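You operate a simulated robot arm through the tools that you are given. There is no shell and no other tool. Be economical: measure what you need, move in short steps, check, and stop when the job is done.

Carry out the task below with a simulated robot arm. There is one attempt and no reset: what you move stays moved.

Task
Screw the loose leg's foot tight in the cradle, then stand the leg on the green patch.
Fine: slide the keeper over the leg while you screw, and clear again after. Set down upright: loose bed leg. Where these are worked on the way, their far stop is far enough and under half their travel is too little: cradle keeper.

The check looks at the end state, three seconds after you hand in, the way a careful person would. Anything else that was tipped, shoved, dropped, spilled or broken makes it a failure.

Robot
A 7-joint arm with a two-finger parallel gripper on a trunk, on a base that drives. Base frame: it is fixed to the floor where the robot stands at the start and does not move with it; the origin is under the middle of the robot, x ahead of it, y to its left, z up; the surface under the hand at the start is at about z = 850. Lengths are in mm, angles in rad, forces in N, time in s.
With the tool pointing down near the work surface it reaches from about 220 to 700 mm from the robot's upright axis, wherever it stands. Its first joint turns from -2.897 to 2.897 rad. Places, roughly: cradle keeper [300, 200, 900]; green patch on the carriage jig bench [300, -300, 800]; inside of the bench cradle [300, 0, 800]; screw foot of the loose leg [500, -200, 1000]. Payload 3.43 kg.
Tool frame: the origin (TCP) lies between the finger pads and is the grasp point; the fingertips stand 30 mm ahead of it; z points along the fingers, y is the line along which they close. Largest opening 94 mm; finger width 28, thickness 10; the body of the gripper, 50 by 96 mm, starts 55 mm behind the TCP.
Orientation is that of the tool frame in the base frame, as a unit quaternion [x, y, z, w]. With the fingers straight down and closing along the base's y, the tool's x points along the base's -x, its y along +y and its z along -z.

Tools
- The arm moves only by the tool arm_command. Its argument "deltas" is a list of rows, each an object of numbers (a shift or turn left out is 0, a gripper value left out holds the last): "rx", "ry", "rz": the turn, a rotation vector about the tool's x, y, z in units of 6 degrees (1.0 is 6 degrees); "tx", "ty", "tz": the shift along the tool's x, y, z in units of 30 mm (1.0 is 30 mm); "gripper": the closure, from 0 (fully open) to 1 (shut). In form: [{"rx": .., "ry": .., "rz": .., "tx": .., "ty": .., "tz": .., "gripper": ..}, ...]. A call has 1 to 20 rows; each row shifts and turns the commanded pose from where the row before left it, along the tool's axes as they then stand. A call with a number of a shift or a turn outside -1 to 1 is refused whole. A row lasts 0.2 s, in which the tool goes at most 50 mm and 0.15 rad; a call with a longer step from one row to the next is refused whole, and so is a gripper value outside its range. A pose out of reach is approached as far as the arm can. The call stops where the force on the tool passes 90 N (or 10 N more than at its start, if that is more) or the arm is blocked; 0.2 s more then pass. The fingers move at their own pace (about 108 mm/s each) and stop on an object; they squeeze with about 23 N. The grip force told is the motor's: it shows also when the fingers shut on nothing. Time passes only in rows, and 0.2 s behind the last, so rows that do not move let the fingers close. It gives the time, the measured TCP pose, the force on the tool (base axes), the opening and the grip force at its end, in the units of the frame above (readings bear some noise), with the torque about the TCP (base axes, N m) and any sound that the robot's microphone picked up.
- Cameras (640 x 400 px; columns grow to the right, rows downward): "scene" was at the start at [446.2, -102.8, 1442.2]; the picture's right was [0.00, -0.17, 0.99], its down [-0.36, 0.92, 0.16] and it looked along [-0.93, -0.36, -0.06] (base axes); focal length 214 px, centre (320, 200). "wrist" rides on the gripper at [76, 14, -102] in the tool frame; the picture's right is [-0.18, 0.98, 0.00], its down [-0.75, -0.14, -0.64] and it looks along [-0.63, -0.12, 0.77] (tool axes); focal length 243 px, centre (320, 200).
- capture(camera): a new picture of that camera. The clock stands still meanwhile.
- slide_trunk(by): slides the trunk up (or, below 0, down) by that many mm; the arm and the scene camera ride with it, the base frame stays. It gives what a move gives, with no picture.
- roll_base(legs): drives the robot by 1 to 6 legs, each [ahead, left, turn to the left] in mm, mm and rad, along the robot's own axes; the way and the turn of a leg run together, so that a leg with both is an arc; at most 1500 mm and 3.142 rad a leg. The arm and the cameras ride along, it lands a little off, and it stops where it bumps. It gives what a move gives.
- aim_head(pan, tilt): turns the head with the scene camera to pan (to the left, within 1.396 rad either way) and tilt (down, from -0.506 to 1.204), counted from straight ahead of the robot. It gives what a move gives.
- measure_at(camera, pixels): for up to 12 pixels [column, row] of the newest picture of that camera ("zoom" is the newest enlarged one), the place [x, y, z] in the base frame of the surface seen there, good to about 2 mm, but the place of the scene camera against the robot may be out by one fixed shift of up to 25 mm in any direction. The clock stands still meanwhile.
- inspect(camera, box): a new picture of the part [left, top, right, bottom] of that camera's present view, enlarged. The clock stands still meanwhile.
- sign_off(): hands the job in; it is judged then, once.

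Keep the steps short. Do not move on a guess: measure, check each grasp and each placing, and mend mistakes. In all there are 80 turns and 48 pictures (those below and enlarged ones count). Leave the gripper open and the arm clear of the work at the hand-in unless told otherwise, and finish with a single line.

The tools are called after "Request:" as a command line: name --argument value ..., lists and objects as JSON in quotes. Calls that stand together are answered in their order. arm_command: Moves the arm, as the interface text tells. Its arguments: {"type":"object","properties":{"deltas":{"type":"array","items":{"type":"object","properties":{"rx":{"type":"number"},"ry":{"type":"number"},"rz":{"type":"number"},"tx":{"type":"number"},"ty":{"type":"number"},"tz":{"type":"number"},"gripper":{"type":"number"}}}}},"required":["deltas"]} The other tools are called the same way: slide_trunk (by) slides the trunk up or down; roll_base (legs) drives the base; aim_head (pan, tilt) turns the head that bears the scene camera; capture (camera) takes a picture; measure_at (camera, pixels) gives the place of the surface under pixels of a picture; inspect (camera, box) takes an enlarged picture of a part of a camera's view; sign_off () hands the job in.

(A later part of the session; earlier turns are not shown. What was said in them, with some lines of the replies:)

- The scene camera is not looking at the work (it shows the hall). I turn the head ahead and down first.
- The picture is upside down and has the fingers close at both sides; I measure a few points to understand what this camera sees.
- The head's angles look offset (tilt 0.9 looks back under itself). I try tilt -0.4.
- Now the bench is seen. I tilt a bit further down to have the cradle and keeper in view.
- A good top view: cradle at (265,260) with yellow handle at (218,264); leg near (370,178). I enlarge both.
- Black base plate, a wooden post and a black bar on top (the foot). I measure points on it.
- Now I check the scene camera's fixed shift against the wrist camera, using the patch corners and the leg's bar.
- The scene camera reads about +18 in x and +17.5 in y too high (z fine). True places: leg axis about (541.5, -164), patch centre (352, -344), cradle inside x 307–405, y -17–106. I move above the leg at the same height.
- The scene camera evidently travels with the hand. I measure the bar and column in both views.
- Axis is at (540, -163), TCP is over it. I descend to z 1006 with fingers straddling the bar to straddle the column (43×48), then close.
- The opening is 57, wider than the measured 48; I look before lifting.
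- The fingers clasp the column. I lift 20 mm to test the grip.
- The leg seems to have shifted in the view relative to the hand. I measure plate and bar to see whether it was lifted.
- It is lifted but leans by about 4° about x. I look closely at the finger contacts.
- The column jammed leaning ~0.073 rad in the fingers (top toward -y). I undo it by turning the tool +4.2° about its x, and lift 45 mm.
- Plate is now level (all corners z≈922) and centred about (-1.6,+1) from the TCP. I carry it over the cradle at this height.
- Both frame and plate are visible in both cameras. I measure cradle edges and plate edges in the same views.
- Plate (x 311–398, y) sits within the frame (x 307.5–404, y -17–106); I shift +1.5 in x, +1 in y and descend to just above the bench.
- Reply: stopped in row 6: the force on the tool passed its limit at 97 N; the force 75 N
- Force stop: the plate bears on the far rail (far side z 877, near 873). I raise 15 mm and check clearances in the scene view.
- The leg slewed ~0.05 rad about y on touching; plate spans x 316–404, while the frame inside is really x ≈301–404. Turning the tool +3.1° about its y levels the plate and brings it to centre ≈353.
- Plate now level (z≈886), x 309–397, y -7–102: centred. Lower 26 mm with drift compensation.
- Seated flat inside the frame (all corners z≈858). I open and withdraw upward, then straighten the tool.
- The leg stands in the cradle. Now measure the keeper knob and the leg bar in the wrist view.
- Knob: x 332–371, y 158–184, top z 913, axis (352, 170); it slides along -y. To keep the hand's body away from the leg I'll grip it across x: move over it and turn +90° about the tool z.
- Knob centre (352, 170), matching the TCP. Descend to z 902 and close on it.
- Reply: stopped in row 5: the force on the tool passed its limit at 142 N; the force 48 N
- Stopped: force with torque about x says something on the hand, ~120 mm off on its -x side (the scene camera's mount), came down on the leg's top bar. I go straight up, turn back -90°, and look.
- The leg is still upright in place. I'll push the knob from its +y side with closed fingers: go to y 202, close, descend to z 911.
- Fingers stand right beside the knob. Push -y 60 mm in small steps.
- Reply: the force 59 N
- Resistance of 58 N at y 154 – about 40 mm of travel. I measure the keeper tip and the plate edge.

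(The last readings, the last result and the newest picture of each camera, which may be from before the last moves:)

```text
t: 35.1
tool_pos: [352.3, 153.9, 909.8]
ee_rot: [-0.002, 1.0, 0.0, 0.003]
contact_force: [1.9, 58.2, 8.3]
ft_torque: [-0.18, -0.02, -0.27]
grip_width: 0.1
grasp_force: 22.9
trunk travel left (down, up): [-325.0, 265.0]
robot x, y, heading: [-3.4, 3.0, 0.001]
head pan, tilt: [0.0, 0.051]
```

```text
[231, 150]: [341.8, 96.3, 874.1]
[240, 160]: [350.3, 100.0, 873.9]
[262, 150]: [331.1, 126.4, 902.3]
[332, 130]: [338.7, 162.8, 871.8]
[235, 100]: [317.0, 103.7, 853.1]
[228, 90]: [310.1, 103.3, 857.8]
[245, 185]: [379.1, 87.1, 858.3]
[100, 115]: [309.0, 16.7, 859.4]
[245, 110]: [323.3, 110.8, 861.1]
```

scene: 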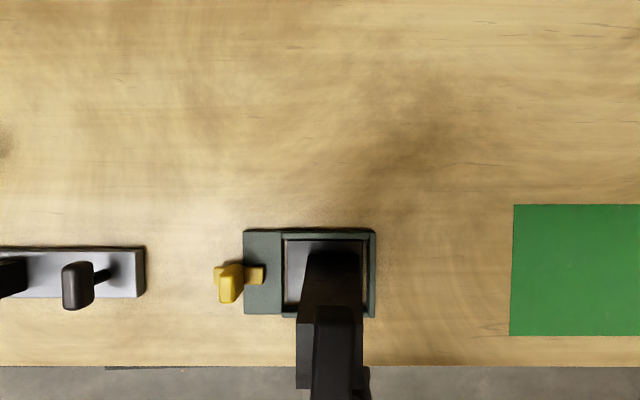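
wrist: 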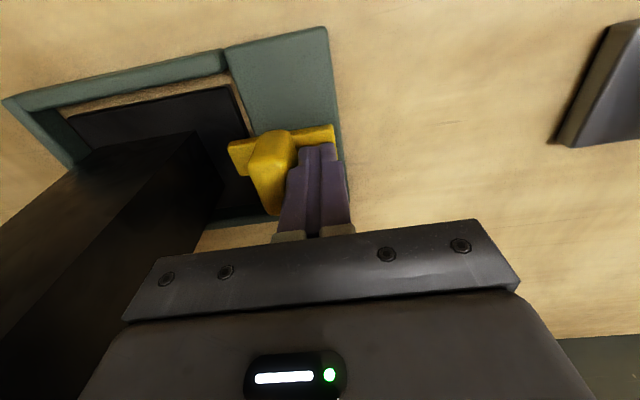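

Keeper tip now at y≈95, past the plate's edge at 103.7, stopped at its far end (42 mm travel). I back off, rise, open, and move over the foot bar's axis (352.5, 48.7).

Request:
arm_command --deltas '[{"ty": 0.4}, {"tz": -1}, {"tz": -1}, {"tz": -1}, {"tz": -1}, {"tz": -1}, {"tz": -1}, {"tz": -1, "gripper": 0}, {"ty": -0.975}, {"ty": -0.975}, {"ty": -0.975}, {"ty": -0.975}, {}, {}]'

Request:
capture --camera "wrist"

```text
t: 38.1
tool_pos: [349.6, 38.4, 1119.8]
ee_rot: [0.001, 1.0, -0.002, 0.001]
contact_force: [0.4, 0.2, -0.3]
ft_torque: [0.01, -0.02, 0.01]
grip_width: 93.9
grasp_force: 0.1
trunk travel left (down, up): [-325.0, 265.0]
robot x, y, heading: [0.2, -1.6, -0.001]
head pan, tilt: [0.0, 0.051]
```

```text
14 pictures are left
```

wrist: 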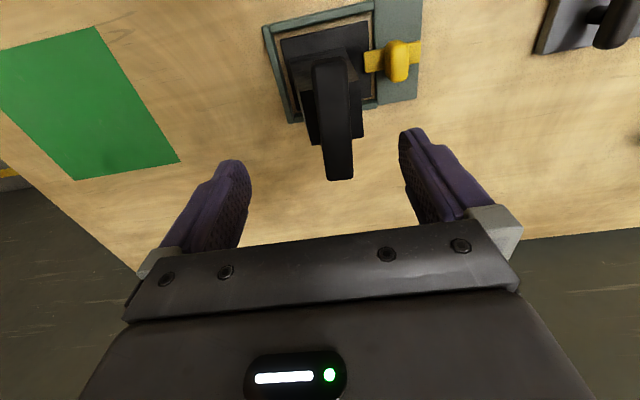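

Request:
measure_at --camera "wrist" --pixels '[[316, 120], [350, 120], [330, 64], [340, 177], [312, 120], [322, 165], [360, 120], [310, 110], [318, 80]]'

```text
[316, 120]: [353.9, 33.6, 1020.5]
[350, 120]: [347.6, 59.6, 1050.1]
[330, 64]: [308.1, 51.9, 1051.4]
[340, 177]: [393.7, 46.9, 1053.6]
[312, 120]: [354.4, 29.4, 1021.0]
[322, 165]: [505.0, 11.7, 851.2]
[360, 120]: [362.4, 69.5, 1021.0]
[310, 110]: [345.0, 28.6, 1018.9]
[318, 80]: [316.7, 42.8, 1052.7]
```

Bar centre (351.5, 49), turned about -3°. Align, descend to z 1053 and grip the bar above the column.

Request:
arm_command --deltas '[{"tx": -0.07, "ty": 0.35}, {"rz": 0.45}, {"tz": 0.7}, {"tz": 0.7}, {"tz": 0.7}, {"tz": 0.13}, {}, {"gripper": 1}, {}, {}, {}]'

```text
t: 40.5
tool_pos: [352.5, 49.0, 1053.5]
ee_rot: [0.024, 1.0, 0.0, 0.001]
contact_force: [-0.4, -0.1, 0.1]
ft_torque: [0.02, -0.04, 0.0]
grip_width: 28.4
grasp_force: 23.2
trunk travel left (down, up): [-325.0, 265.0]
robot x, y, heading: [1.8, 0.6, 0.002]
head pan, tilt: [0.0, 0.051]
```

Gripped (28 mm, no side load). Turn clockwise (seen from above) 60° first, reading the torque.

Request:
arm_command --deltas '[{"rz": 1}, {"rz": 1}, {"rz": 1}, {"rz": 1}, {"rz": 1}, {"rz": 1}, {"rz": 1}, {"rz": 1}, {"rz": 1}, {"rz": 1}]'

Request:
capture --camera "wrist"

```text
t: 42.7
tool_pos: [353.4, 50.7, 1053.3]
ee_rot: [0.522, 0.853, 0.001, 0.003]
contact_force: [-0.9, 2.2, 31.9]
ft_torque: [-0.08, -0.08, 0.0]
grip_width: 28.1
grasp_force: 23.1
trunk travel left (down, up): [-325.0, 265.0]
robot x, y, heading: [-2.4, -0.9, -0.001]
head pan, tilt: [0.0, 0.051]
```

```text
13 pictures are left
```

wrist: 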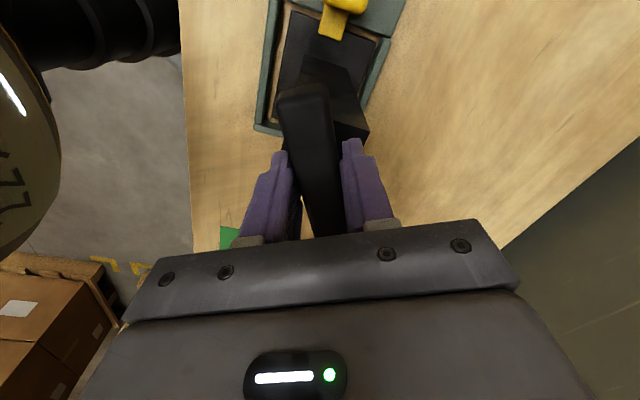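

The bar followed the hand, but there is +32 N upward on the tool. I measure whether the bar has risen or sunk.

Request:
measure_at --camera "wrist" --pixels '[[300, 95], [310, 120], [320, 160], [330, 200], [340, 120], [350, 130], [335, 80], [290, 60], [365, 60], [330, 28]]'

```text
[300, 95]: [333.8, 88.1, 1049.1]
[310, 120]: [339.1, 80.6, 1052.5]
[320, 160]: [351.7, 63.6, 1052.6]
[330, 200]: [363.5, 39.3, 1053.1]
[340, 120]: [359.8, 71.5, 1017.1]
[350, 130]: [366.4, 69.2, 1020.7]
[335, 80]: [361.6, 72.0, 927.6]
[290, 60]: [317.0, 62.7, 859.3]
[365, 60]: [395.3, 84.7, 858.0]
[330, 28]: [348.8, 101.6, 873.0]
```

Heights are unchanged. I wait for a static reading before deciding on direction.

Request:
arm_command --deltas '[{}, {}]'

Request:
arm_command --deltas '[{"rz": 1}, {"rz": 1}, {"rz": 1}, {}, {}]'

```text
t: 43.3
tool_pos: [351.9, 50.0, 1053.4]
ee_rot: [0.521, 0.853, 0.0, 0.003]
contact_force: [0.4, 2.0, 31.4]
ft_torque: [-0.02, -0.04, 0.0]
grip_width: 28.6
grasp_force: 23.0
trunk travel left (down, up): [-325.0, 265.0]
robot x, y, heading: [0.7, -0.8, -0.001]
head pan, tilt: [0.0, 0.051]
```

```text
t: 44.5
tool_pos: [353.6, 49.4, 1053.1]
ee_rot: [0.648, 0.762, 0.0, 0.001]
contact_force: [-0.6, 1.2, 18.5]
ft_torque: [0.06, 0.01, 0.02]
grip_width: 28.2
grasp_force: 23.2
trunk travel left (down, up): [-325.0, 265.0]
robot x, y, heading: [-1.9, 3.4, -0.003]
head pan, tilt: [0.0, 0.051]
```

Torque is nil, load fell to 18 N while turning on: the foot turns freely. I finish to 90°, release, rise, and swing the hand back 180° for the next half turn.

Request:
arm_command --deltas '[{"rz": 1}, {"rz": 0.6}, {}, {"gripper": 0}, {}, {"tz": -0.7}, {"tz": -0.8}, {"rz": -1}, {"rz": -1}, {"rz": -1}, {"rz": -1}, {"rz": -1}, {"rz": -1}, {"rz": -1}, {"rz": -1}, {"rz": -1}, {"rz": -1}, {"rz": -1}, {"rz": -1}, {"rz": -1}]'

Request:
arm_command --deltas '[{"rz": -1}, {"rz": -1}, {}]'

Request:
capture --camera "wrist"

```text
t: 48.7
tool_pos: [353.6, 49.7, 1098.0]
ee_rot: [0.107, 0.994, 0.0, 0.001]
contact_force: [-0.9, -0.6, 0.2]
ft_torque: [-0.01, 0.0, -0.02]
grip_width: 93.8
grasp_force: 0.1
trunk travel left (down, up): [-325.0, 265.0]
robot x, y, heading: [2.0, 3.0, 0.003]
head pan, tilt: [0.0, 0.051]
```

```text
t: 49.5
tool_pos: [354.4, 49.0, 1096.9]
ee_rot: [0.002, 1.0, -0.001, 0.001]
contact_force: [-0.6, -1.0, 0.0]
ft_torque: [0.02, 0.0, 0.01]
grip_width: 93.9
grasp_force: 0.0
trunk travel left (down, up): [-325.0, 265.0]
robot x, y, heading: [2.1, 1.2, -0.004]
head pan, tilt: [0.0, 0.051]
```

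```text
12 pictures are left
```

wrist: 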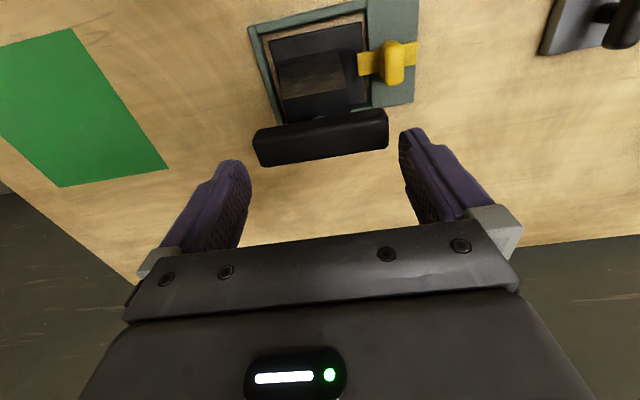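

The bar is turned by a quarter and the leg stands unmoved. I measure the bar's top and the column top.

Request:
measure_at --camera "wrist" --pixels '[[275, 150], [300, 148], [320, 145], [340, 142], [370, 138], [300, 118], [310, 112], [345, 112], [270, 135], [375, 118], [280, 45], [362, 105]]'

```text
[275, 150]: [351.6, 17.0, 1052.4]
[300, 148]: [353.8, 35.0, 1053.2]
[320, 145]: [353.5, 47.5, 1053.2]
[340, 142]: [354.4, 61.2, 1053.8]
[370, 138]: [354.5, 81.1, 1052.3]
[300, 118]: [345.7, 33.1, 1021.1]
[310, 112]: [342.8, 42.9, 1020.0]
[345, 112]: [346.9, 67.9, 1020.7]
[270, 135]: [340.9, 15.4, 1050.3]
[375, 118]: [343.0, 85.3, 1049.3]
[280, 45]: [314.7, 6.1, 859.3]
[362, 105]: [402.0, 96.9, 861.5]
```

No height change to speak of; bar centre (353.5, 49.5), now along y. I swing on to -90°, descend, grip, and then turn clockwise 180°.

Request:
arm_command --deltas '[{"rz": -1}, {"rz": -1}, {"rz": -1}, {"rz": -1}, {"rz": -1}, {"rz": -1}, {"rz": -1}, {"rz": -1}, {"rz": -1}, {"rz": -1}, {"rz": -1}, {"rz": -1}, {"rz": -1}, {"rz": -1}, {"rz": -0.6}, {}]'

Request:
arm_command --deltas '[{"tz": 0.7}, {"tz": 0.7}, {"tz": 0.05}, {}, {"gripper": 1}, {}, {}, {}]'

```text
t: 52.9
tool_pos: [353.2, 49.8, 1096.3]
ee_rot: [-0.69, 0.724, -0.001, 0.0]
contact_force: [-0.3, 0.1, 0.0]
ft_torque: [0.03, 0.01, 0.02]
grip_width: 93.8
grasp_force: 0.0
trunk travel left (down, up): [-325.0, 265.0]
robot x, y, heading: [3.6, -2.4, -0.003]
head pan, tilt: [0.0, 0.051]
```

```text
t: 54.7
tool_pos: [354.0, 50.5, 1052.4]
ee_rot: [-0.69, 0.724, -0.001, -0.001]
contact_force: [-0.5, 2.0, 0.0]
ft_torque: [0.08, 0.01, 0.2]
grip_width: 28.2
grasp_force: 22.9
trunk travel left (down, up): [-325.0, 265.0]
robot x, y, heading: [-2.4, -2.8, -0.002]
head pan, tilt: [0.0, 0.051]
```

Gripped again. Turn clockwise 90°, read, then 90° more.

Request:
arm_command --deltas '[{"rz": 1}, {"rz": 1}, {"rz": 1}, {"rz": 1}, {"rz": 1}, {"rz": 1}, {"rz": 1}, {"rz": 1}, {"rz": 1}, {"rz": 1}, {"rz": 1}, {"rz": 1}, {"rz": 1}, {"rz": 1}, {"rz": 1}]'

Request:
arm_command --deltas '[{"rz": 1}, {"rz": 1}, {"rz": 1}, {"rz": 1}, {"rz": 1}, {"rz": 1}, {"rz": 1}, {"rz": 1}]'

Request:
arm_command --deltas '[{"rz": 1}, {"rz": 1}, {"rz": 1}, {"rz": 1}, {"rz": 1}, {"rz": 1}, {}]'

```text
t: 57.7
tool_pos: [352.6, 53.6, 1053.6]
ee_rot: [-0.255, 0.967, 0.0, 0.0]
contact_force: [-2.8, -7.1, 5.6]
ft_torque: [-0.06, 0.81, 22.01]
grip_width: 74.0
grasp_force: 22.8
trunk travel left (down, up): [-325.0, 265.0]
robot x, y, heading: [0.1, 0.2, 0.005]
head pan, tilt: [0.0, 0.051]
stopped in row 15: the arm was blocked; the commanded pose is now the measured one
```

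```text
t: 58.1
tool_pos: [351.7, 53.6, 1053.2]
ee_rot: [-0.26, 0.966, -0.001, -0.002]
contact_force: [-2.4, -2.3, 6.1]
ft_torque: [-0.08, 0.09, 1.56]
grip_width: 74.8
grasp_force: 22.8
trunk travel left (down, up): [-325.0, 265.0]
robot x, y, heading: [-1.8, -1.2, 0.004]
head pan, tilt: [0.0, 0.051]
stopped in row 1: the arm was blocked; the commanded pose is now the measured one
```

```text
t: 59.3
tool_pos: [349.1, 56.3, 1054.5]
ee_rot: [-0.244, 0.97, -0.001, -0.002]
contact_force: [-0.3, -20.5, 9.2]
ft_torque: [-2.82, 0.13, 21.97]
grip_width: 76.9
grasp_force: 23.1
trunk travel left (down, up): [-325.0, 265.0]
robot x, y, heading: [-3.8, 2.2, 0.011]
head pan, tilt: [0.0, 0.051]
stopped in row 6: the arm was blocked; the commanded pose is now the measured one
```

The foot came to its stop: the hand was blocked at 22 N m and the fingers were pried open over the bar. I open, rise and look.

Request:
arm_command --deltas '[{"gripper": 0}, {"rz": -0.6}, {}, {"tz": -0.7}, {"tz": -0.8}, {"tz": -0.5}, {}]'

Request:
capture --camera "wrist"

```text
t: 60.9
tool_pos: [351.1, 55.8, 1114.0]
ee_rot: [-0.152, 0.988, -0.002, -0.002]
contact_force: [-0.1, -0.2, 0.0]
ft_torque: [0.01, -0.02, 0.02]
grip_width: 94.2
grasp_force: 0.1
trunk travel left (down, up): [-325.0, 265.0]
robot x, y, heading: [3.7, -4.6, 0.004]
head pan, tilt: [0.0, 0.051]
```

```text
11 pictures are left
```

wrist: 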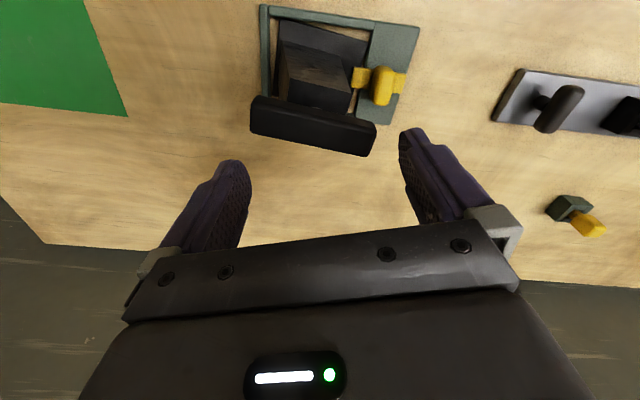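

Request:
measure_at --camera "wrist" --pixels '[[262, 125], [300, 132], [340, 140], [365, 147], [280, 24], [365, 42], [285, 80], [300, 45], [350, 60], [355, 78], [268, 95]]'

Request:
inspect --camera "wrist" --box '[230, 0, 440, 170]'

```text
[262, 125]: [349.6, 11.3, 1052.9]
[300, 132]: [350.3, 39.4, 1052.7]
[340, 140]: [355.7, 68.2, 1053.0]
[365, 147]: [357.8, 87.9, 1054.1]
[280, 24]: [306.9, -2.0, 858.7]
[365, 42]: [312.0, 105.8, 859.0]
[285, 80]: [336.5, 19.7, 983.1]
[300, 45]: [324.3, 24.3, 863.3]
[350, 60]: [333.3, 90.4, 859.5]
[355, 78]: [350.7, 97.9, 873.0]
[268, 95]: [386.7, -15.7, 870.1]
```

```text
2.35 times, centred on (335, 85) of wrist
```

zoom: 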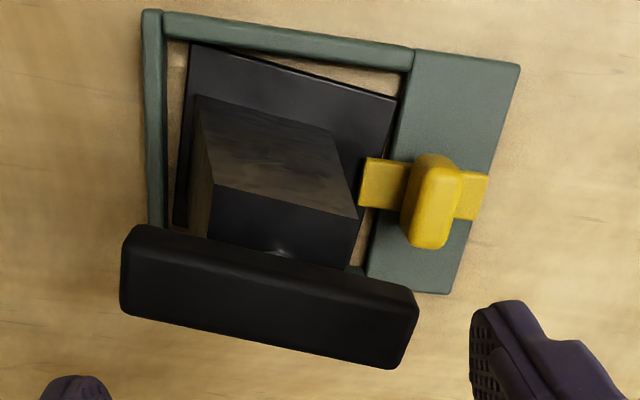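

The bar is a quarter turn from its start and wouldn't go further at 22 N m (plate only jammed 2.7° in the frame): foot tight. Now the keeper: with the gripper open, I'll set the -y finger between column and knob and draw the knob +y. First straighten and position at (352, 155).

Request:
arm_command --deltas '[{"rz": 1}, {"rz": 1}, {"rz": 0.92}, {"ty": 0.83}, {"ty": 0.83}, {"ty": 0.83}, {"ty": 0.83}, {"tz": 0.85}, {"tz": 0.85}, {"tz": 0.85}, {"tz": 0.85}, {"tz": 0.85}, {"tz": 0.85}, {"tz": 0.85}, {"tz": 0.85}, {}]'

Request:
capture --camera "wrist"

```text
t: 63.0
tool_pos: [351.8, 155.2, 1051.5]
ee_rot: [0.003, 1.0, -0.001, 0.002]
contact_force: [-6.2, 2.0, 38.5]
ft_torque: [-2.37, -0.08, -0.37]
grip_width: 93.2
grasp_force: 0.0
trunk travel left (down, up): [-325.0, 265.0]
robot x, y, heading: [-0.6, -2.0, 0.009]
head pan, tilt: [0.0, 0.051]
stopped in row 10: the force on the tool passed its limit at 130 N (the readings are from after the stop); the commanded pose is now the measured one
```

```text
9 pictures are left
```

wrist: 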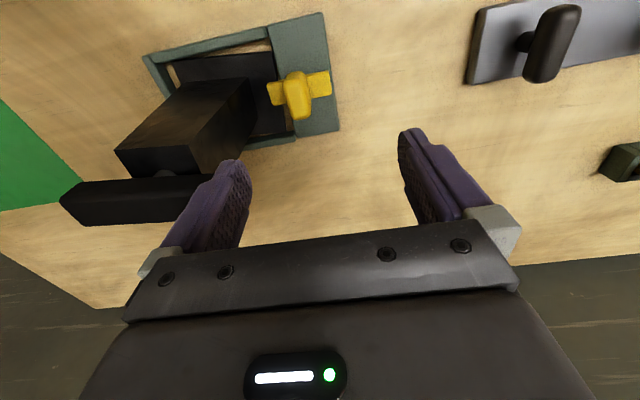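

The -y finger came down on the end of the foot bar, which now points along y. I rise, descend 50 mm further out in +x instead, so the finger can slide in below the bar.

Request:
arm_command --deltas '[{"tz": -0.5}, {"tz": -0.7}, {"tx": -0.84}, {"tx": -0.84}, {"tz": 0.9}, {"tz": 0.9}, {"tz": 0.9}, {"tz": 0.9}, {"tz": 0.9}, {"tz": 0.9}, {"tz": 0.5}, {}]'

Request:
capture --camera "wrist"

```text
t: 65.7
tool_pos: [405.4, 153.4, 911.0]
ee_rot: [0.003, 1.0, -0.002, 0.001]
contact_force: [0.3, -0.1, 0.4]
ft_torque: [-0.01, -0.01, 0.02]
grip_width: 94.2
grasp_force: 0.0
trunk travel left (down, up): [-325.0, 265.0]
robot x, y, heading: [-2.7, 1.5, 0.005]
head pan, tilt: [0.0, 0.051]
```

```text
8 pictures are left
```

wrist: 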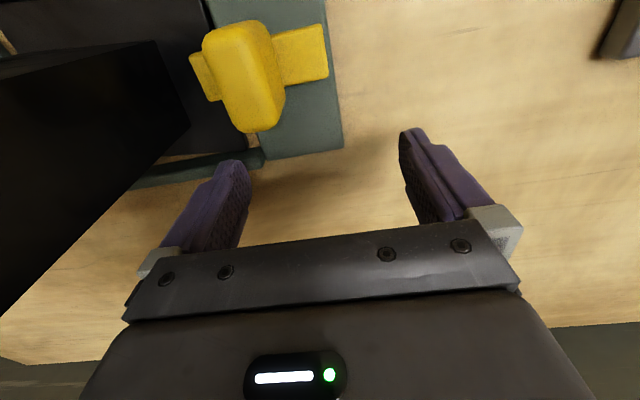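

Now measure the knob's near face, the finger and the column before sliding in x.

Request:
measure_at --camera "wrist" --pixels '[[208, 45], [212, 70], [225, 100], [240, 60], [270, 60], [260, 125], [185, 120], [155, 45], [235, 165], [215, 185], [245, 190]]'

```text
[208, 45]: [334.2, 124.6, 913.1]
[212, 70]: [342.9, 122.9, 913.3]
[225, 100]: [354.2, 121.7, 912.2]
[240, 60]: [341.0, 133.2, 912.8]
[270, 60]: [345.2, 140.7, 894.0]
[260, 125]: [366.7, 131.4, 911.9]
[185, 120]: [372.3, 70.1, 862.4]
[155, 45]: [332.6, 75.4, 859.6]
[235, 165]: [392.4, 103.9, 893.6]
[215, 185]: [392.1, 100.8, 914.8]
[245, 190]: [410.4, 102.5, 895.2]
```

Finger (y ≈93–106) fits between column (75) and knob face (≈119). Slide -x 53 mm, then draw +y.

Request:
arm_command --deltas '[{"tx": 0.6}, {"tx": 0.6}, {"tx": 0.57}, {}, {"ty": 0.25}, {"ty": 0.25}, {"ty": 0.25}, {"ty": 0.25}, {"ty": 0.25}, {"ty": 0.25}, {"ty": 0.25}, {}]'

Request:
capture --camera "wrist"

Request:
measure_at --camera "wrist" --pixels '[[240, 60], [260, 80], [230, 60], [225, 75], [300, 60], [210, 90]]'

```text
t: 68.2
tool_pos: [351.3, 206.0, 911.6]
ee_rot: [0.003, 1.0, -0.001, 0.0]
contact_force: [1.2, -6.2, -0.4]
ft_torque: [0.03, 0.02, 0.11]
grip_width: 94.0
grasp_force: 0.1
trunk travel left (down, up): [-325.0, 265.0]
robot x, y, heading: [-1.7, -1.4, 0.01]
head pan, tilt: [0.0, 0.051]
```

```text
7 pictures are left
```

wrist: 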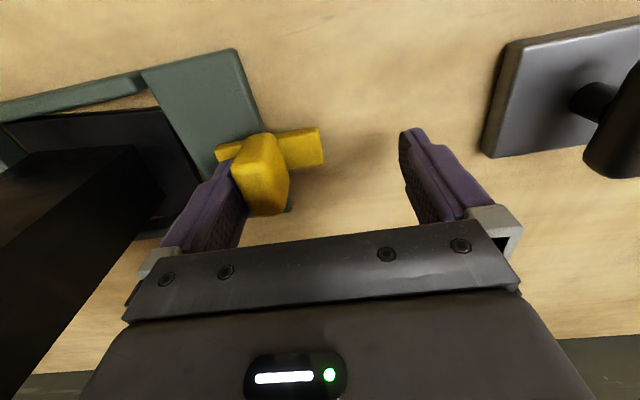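

```text
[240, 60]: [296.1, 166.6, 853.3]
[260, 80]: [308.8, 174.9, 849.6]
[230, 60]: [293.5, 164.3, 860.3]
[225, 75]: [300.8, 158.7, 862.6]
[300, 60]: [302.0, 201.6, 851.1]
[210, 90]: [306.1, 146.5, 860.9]
```

The keeper moved back with light force; push on a few mm to its back stop and measure.

Request:
arm_command --deltas '[{"ty": 0.12}, {"ty": 0.12}, {"ty": 0.1}, {}]'

Request:
capture --camera "wrist"

Request:
measure_at --camera "wrist" --pixels '[[218, 154], [225, 150], [315, 135], [262, 160], [270, 200], [245, 145], [135, 110]]'

```text
t: 69.2
tool_pos: [352.1, 207.1, 910.6]
ee_rot: [0.005, 1.0, -0.002, 0.0]
contact_force: [0.6, -56.7, 3.2]
ft_torque: [-0.07, 0.43, 0.29]
grip_width: 94.0
grasp_force: 0.2
trunk travel left (down, up): [-325.0, 265.0]
robot x, y, heading: [1.6, 1.7, 0.004]
head pan, tilt: [0.0, 0.051]
```

```text
6 pictures are left
```

wrist: 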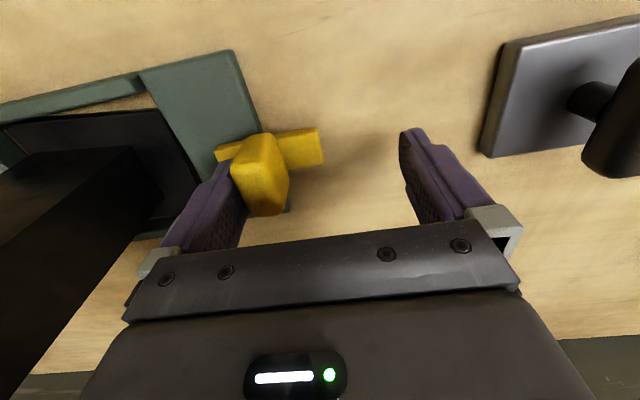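

```text
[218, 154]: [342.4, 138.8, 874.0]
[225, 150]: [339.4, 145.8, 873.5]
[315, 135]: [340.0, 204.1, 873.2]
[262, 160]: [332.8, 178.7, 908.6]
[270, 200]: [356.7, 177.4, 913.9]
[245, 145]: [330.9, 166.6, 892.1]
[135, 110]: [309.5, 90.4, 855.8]
```

Keeper is back at its start stop (tip y≈138). I back off, rise, go over the leg and turn +92.7° to grip the column across x (the bar now lies along y).

Request:
arm_command --deltas '[{"ty": -0.4}, {"tz": -1}, {"tz": -1}, {"tz": -1}, {"tz": -1}, {"tz": -1}, {"tz": -1}, {"tz": -1}, {"ty": -0.97}, {"ty": -0.97}, {"ty": -0.97}, {"ty": -0.97}, {"ty": -0.97}, {}]'

Request:
arm_command --deltas '[{"rz": 1}, {"rz": 1}, {"rz": 1}, {"rz": 1}, {"rz": 1}, {"rz": 1}, {"rz": 1}, {"rz": 1}, {"rz": 1}, {"rz": 1}, {"rz": 1}, {"rz": 1}, {"rz": 1}, {"rz": 1}, {"rz": 1}, {"rz": 0.4}, {}]'

Request:
capture --camera "wrist"

```text
t: 72.2
tool_pos: [349.6, 59.6, 1120.0]
ee_rot: [0.002, 1.0, -0.001, 0.001]
contact_force: [-0.2, 0.1, -0.7]
ft_torque: [0.01, 0.0, 0.0]
grip_width: 93.7
grasp_force: 0.1
trunk travel left (down, up): [-325.0, 265.0]
robot x, y, heading: [1.4, 4.0, 0.003]
head pan, tilt: [0.0, 0.051]
```

```text
t: 75.8
tool_pos: [349.7, 60.0, 1120.8]
ee_rot: [0.724, 0.69, 0.0, 0.001]
contact_force: [-0.1, -0.4, -0.3]
ft_torque: [-0.02, 0.0, 0.0]
grip_width: 93.8
grasp_force: 0.1
trunk travel left (down, up): [-325.0, 265.0]
robot x, y, heading: [-0.6, 0.3, 0.006]
head pan, tilt: [0.0, 0.051]
```

```text
5 pictures are left
```

wrist: 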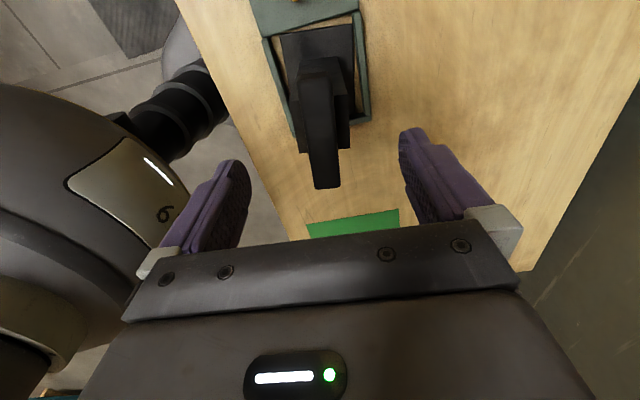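

Request:
measure_at --camera "wrist" --pixels '[[302, 130], [305, 148], [347, 130], [348, 115], [318, 80], [326, 183], [308, 120], [335, 120], [340, 150], [285, 45], [352, 40], [320, 30]]'

```text
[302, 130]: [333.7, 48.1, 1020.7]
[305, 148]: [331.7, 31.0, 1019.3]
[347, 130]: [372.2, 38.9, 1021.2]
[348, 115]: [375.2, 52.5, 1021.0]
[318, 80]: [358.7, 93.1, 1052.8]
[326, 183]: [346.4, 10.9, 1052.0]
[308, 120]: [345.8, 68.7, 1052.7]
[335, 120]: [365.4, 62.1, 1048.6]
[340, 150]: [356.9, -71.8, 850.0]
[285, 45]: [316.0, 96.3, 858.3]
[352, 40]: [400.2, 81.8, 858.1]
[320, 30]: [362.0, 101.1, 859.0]
```

Column centre (354.3, 50). I align, descend to z 1004 and close on it.

Request:
arm_command --deltas '[{"ty": 0.167, "tx": -0.327}, {}, {"tz": 0.97}, {"tz": 0.97}, {"tz": 0.97}, {"tz": 0.97}, {}, {"gripper": 0.35}, {}, {"gripper": 1}, {}, {}, {}]'

```text
t: 78.7
tool_pos: [354.8, 47.8, 1003.8]
ee_rot: [0.725, 0.689, 0.0, 0.001]
contact_force: [-5.3, -2.1, 0.3]
ft_torque: [-0.04, 0.55, 0.16]
grip_width: 52.8
grasp_force: 23.3
trunk travel left (down, up): [-325.0, 265.0]
robot x, y, heading: [-0.6, 1.7, 0.01]
head pan, tilt: [0.0, 0.051]
```

Side load -5 N and 52.8 opening suggest the -x finger tipped it slightly. I open, shift 2.5 mm in -x, and close again.

Request:
arm_command --deltas '[{"gripper": 0.3}, {}, {}, {"ty": -0.08}, {}, {"gripper": 1}, {}, {}, {}]'

```text
t: 80.7
tool_pos: [353.2, 49.0, 1002.3]
ee_rot: [0.723, 0.691, 0.0, 0.002]
contact_force: [3.1, -0.3, 4.0]
ft_torque: [0.06, 0.07, 0.1]
grip_width: 52.4
grasp_force: 23.3
trunk travel left (down, up): [-325.0, 265.0]
robot x, y, heading: [0.8, 0.3, 0.006]
head pan, tilt: [0.0, 0.051]
```

Load small now. I ease the plate 1.8° back from the rails and lift 60 mm, then look.

Request:
arm_command --deltas '[{"rz": -0.3}, {"tz": -0.2}, {"tz": -0.3}, {"tz": -0.5}, {"tz": -0.5}, {"tz": -0.5}, {}, {}]'

Request:
capture --camera "wrist"

```text
t: 82.5
tool_pos: [353.5, 50.0, 1063.5]
ee_rot: [0.712, 0.702, 0.0, 0.002]
contact_force: [0.1, 0.3, -7.6]
ft_torque: [0.02, -0.01, -0.04]
grip_width: 52.5
grasp_force: 23.0
trunk travel left (down, up): [-325.0, 265.0]
robot x, y, heading: [1.7, -3.4, 0.008]
head pan, tilt: [0.0, 0.051]
```

```text
4 pictures are left
```

wrist: 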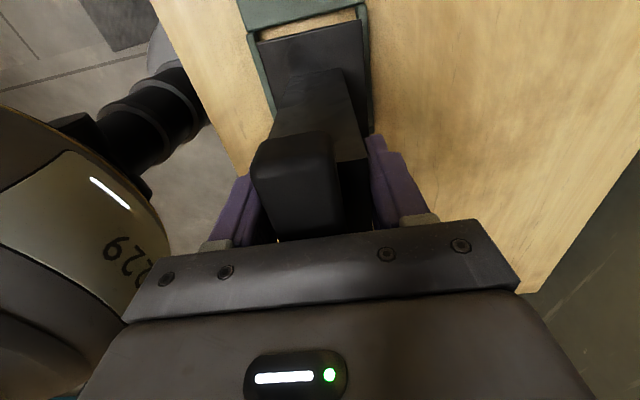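

Lifted, weight -7.6 N. I measure the plate for tilt.

Request:
measure_at --camera "wrist" --pixels '[[265, 42], [355, 24], [362, 100], [275, 85], [310, 40], [360, 60], [300, 180], [320, 200]]'

```text
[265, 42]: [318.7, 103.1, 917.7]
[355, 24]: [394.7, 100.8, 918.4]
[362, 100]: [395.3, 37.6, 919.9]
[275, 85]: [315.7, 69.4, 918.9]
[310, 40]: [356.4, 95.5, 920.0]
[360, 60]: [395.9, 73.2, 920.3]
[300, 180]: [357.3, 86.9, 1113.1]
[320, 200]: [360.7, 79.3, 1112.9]
```

Plate is level within 2 mm. Carry 394 mm in -y over the patch centre (352, -344).

Request:
arm_command --deltas '[{"tx": -0.938, "ty": 0.01}, {"tx": -0.938, "ty": 0.01}, {"tx": -0.938, "ty": 0.01}, {"tx": -0.938, "ty": 0.01}, {"tx": -0.938, "ty": 0.01}, {"tx": -0.938, "ty": 0.01}, {"tx": -0.938, "ty": 0.01}, {"tx": -0.938, "ty": 0.01}, {"tx": -0.938, "ty": 0.01}, {"tx": -0.938, "ty": 0.01}, {"tx": -0.938, "ty": 0.01}, {"tx": -0.938, "ty": 0.01}, {"tx": -0.938, "ty": 0.01}, {"tx": -0.938, "ty": 0.01}, {}, {}]'

Request:
capture --camera "wrist"

Request:
measure_at --camera "wrist" --pixels '[[265, 42], [355, 24], [362, 100], [275, 85], [310, 40], [300, 15], [240, 60], [390, 60]]'

```text
t: 85.8
tool_pos: [352.3, -344.2, 1064.1]
ee_rot: [0.713, 0.701, -0.001, 0.001]
contact_force: [0.3, -0.3, -7.1]
ft_torque: [0.02, 0.0, 0.0]
grip_width: 52.7
grasp_force: 23.2
trunk travel left (down, up): [-325.0, 265.0]
robot x, y, heading: [1.8, -0.4, 0.007]
head pan, tilt: [0.0, 0.051]
```

```text
3 pictures are left
```

wrist: 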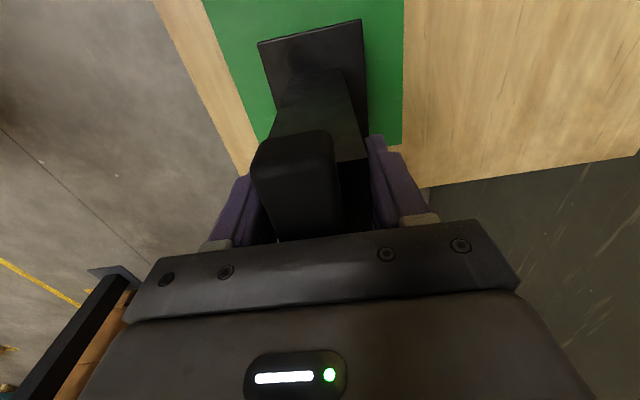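

```text
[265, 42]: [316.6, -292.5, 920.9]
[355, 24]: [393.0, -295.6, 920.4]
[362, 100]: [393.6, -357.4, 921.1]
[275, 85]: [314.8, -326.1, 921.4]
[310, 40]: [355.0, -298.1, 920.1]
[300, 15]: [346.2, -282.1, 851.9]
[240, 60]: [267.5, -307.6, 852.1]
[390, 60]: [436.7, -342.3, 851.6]
```

Level over the green patch (x 256–448, y -451…-237). Lower 62 mm, gently at the end.

Request:
arm_command --deltas '[{"tz": 0.6}, {"tz": 0.6}, {"tz": 0.6}, {"tz": 0.1}, {"tz": 0.06}, {"tz": 0.06}, {"tz": 0.04}, {}, {}]'

```text
t: 87.8
tool_pos: [351.3, -343.4, 1002.6]
ee_rot: [0.713, 0.702, 0.0, 0.002]
contact_force: [0.9, 0.2, 9.2]
ft_torque: [0.46, 0.24, 0.08]
grip_width: 52.4
grasp_force: 23.2
trunk travel left (down, up): [-325.0, 265.0]
robot x, y, heading: [-0.6, 0.8, 0.002]
head pan, tilt: [0.0, 0.051]
```

It bears on the bench (+9 N). Open, wait, and rise straight clear.

Request:
arm_command --deltas '[{"gripper": 0}, {}, {}, {}, {"tz": -0.6}, {"tz": -0.9}, {"tz": -0.9}, {"tz": -0.9}, {"tz": -0.9}, {"tx": 0.9}, {"tx": 0.9}, {"tz": -0.9}, {}]'

Request:
capture --camera "wrist"

Request:
capture --camera "scene"

```text
t: 90.7
tool_pos: [348.9, -291.0, 1155.3]
ee_rot: [0.713, 0.701, 0.0, 0.001]
contact_force: [0.0, -0.8, -0.5]
ft_torque: [-0.01, 0.0, 0.04]
grip_width: 93.9
grasp_force: 0.0
trunk travel left (down, up): [-325.0, 265.0]
robot x, y, heading: [0.8, -3.1, 0.008]
head pan, tilt: [0.0, 0.051]
```

```text
2 pictures are left
```

wrist: 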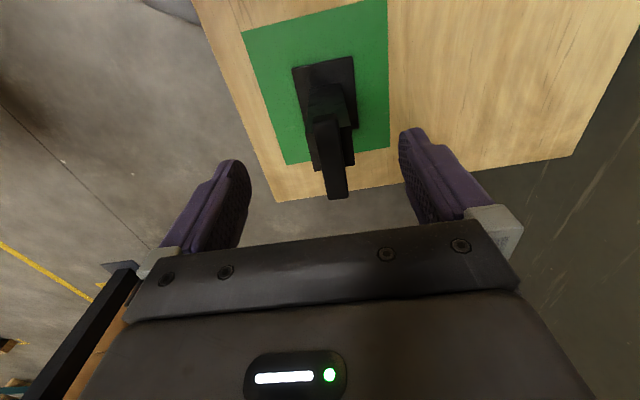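

```text
1 pictures are left
```

scene: 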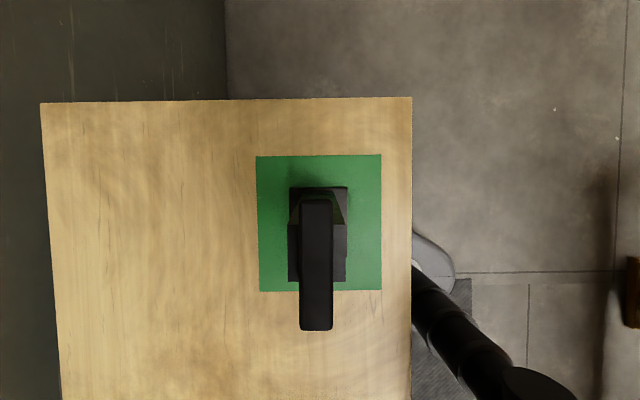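

The leg stands upright inside the green patch, the bar keeps its tightened quarter turn, the keeper is back, and the open hand is clear at z 1155. Hand in.

Request:
sign_off

```text
The job is handed in.
```

The foot was turned clockwise a quarter turn to its hard stop, the keeper is back clear, and the leg stands upright on the green patch; on the way the hand bumped the leg's foot bar twice without tipping it.
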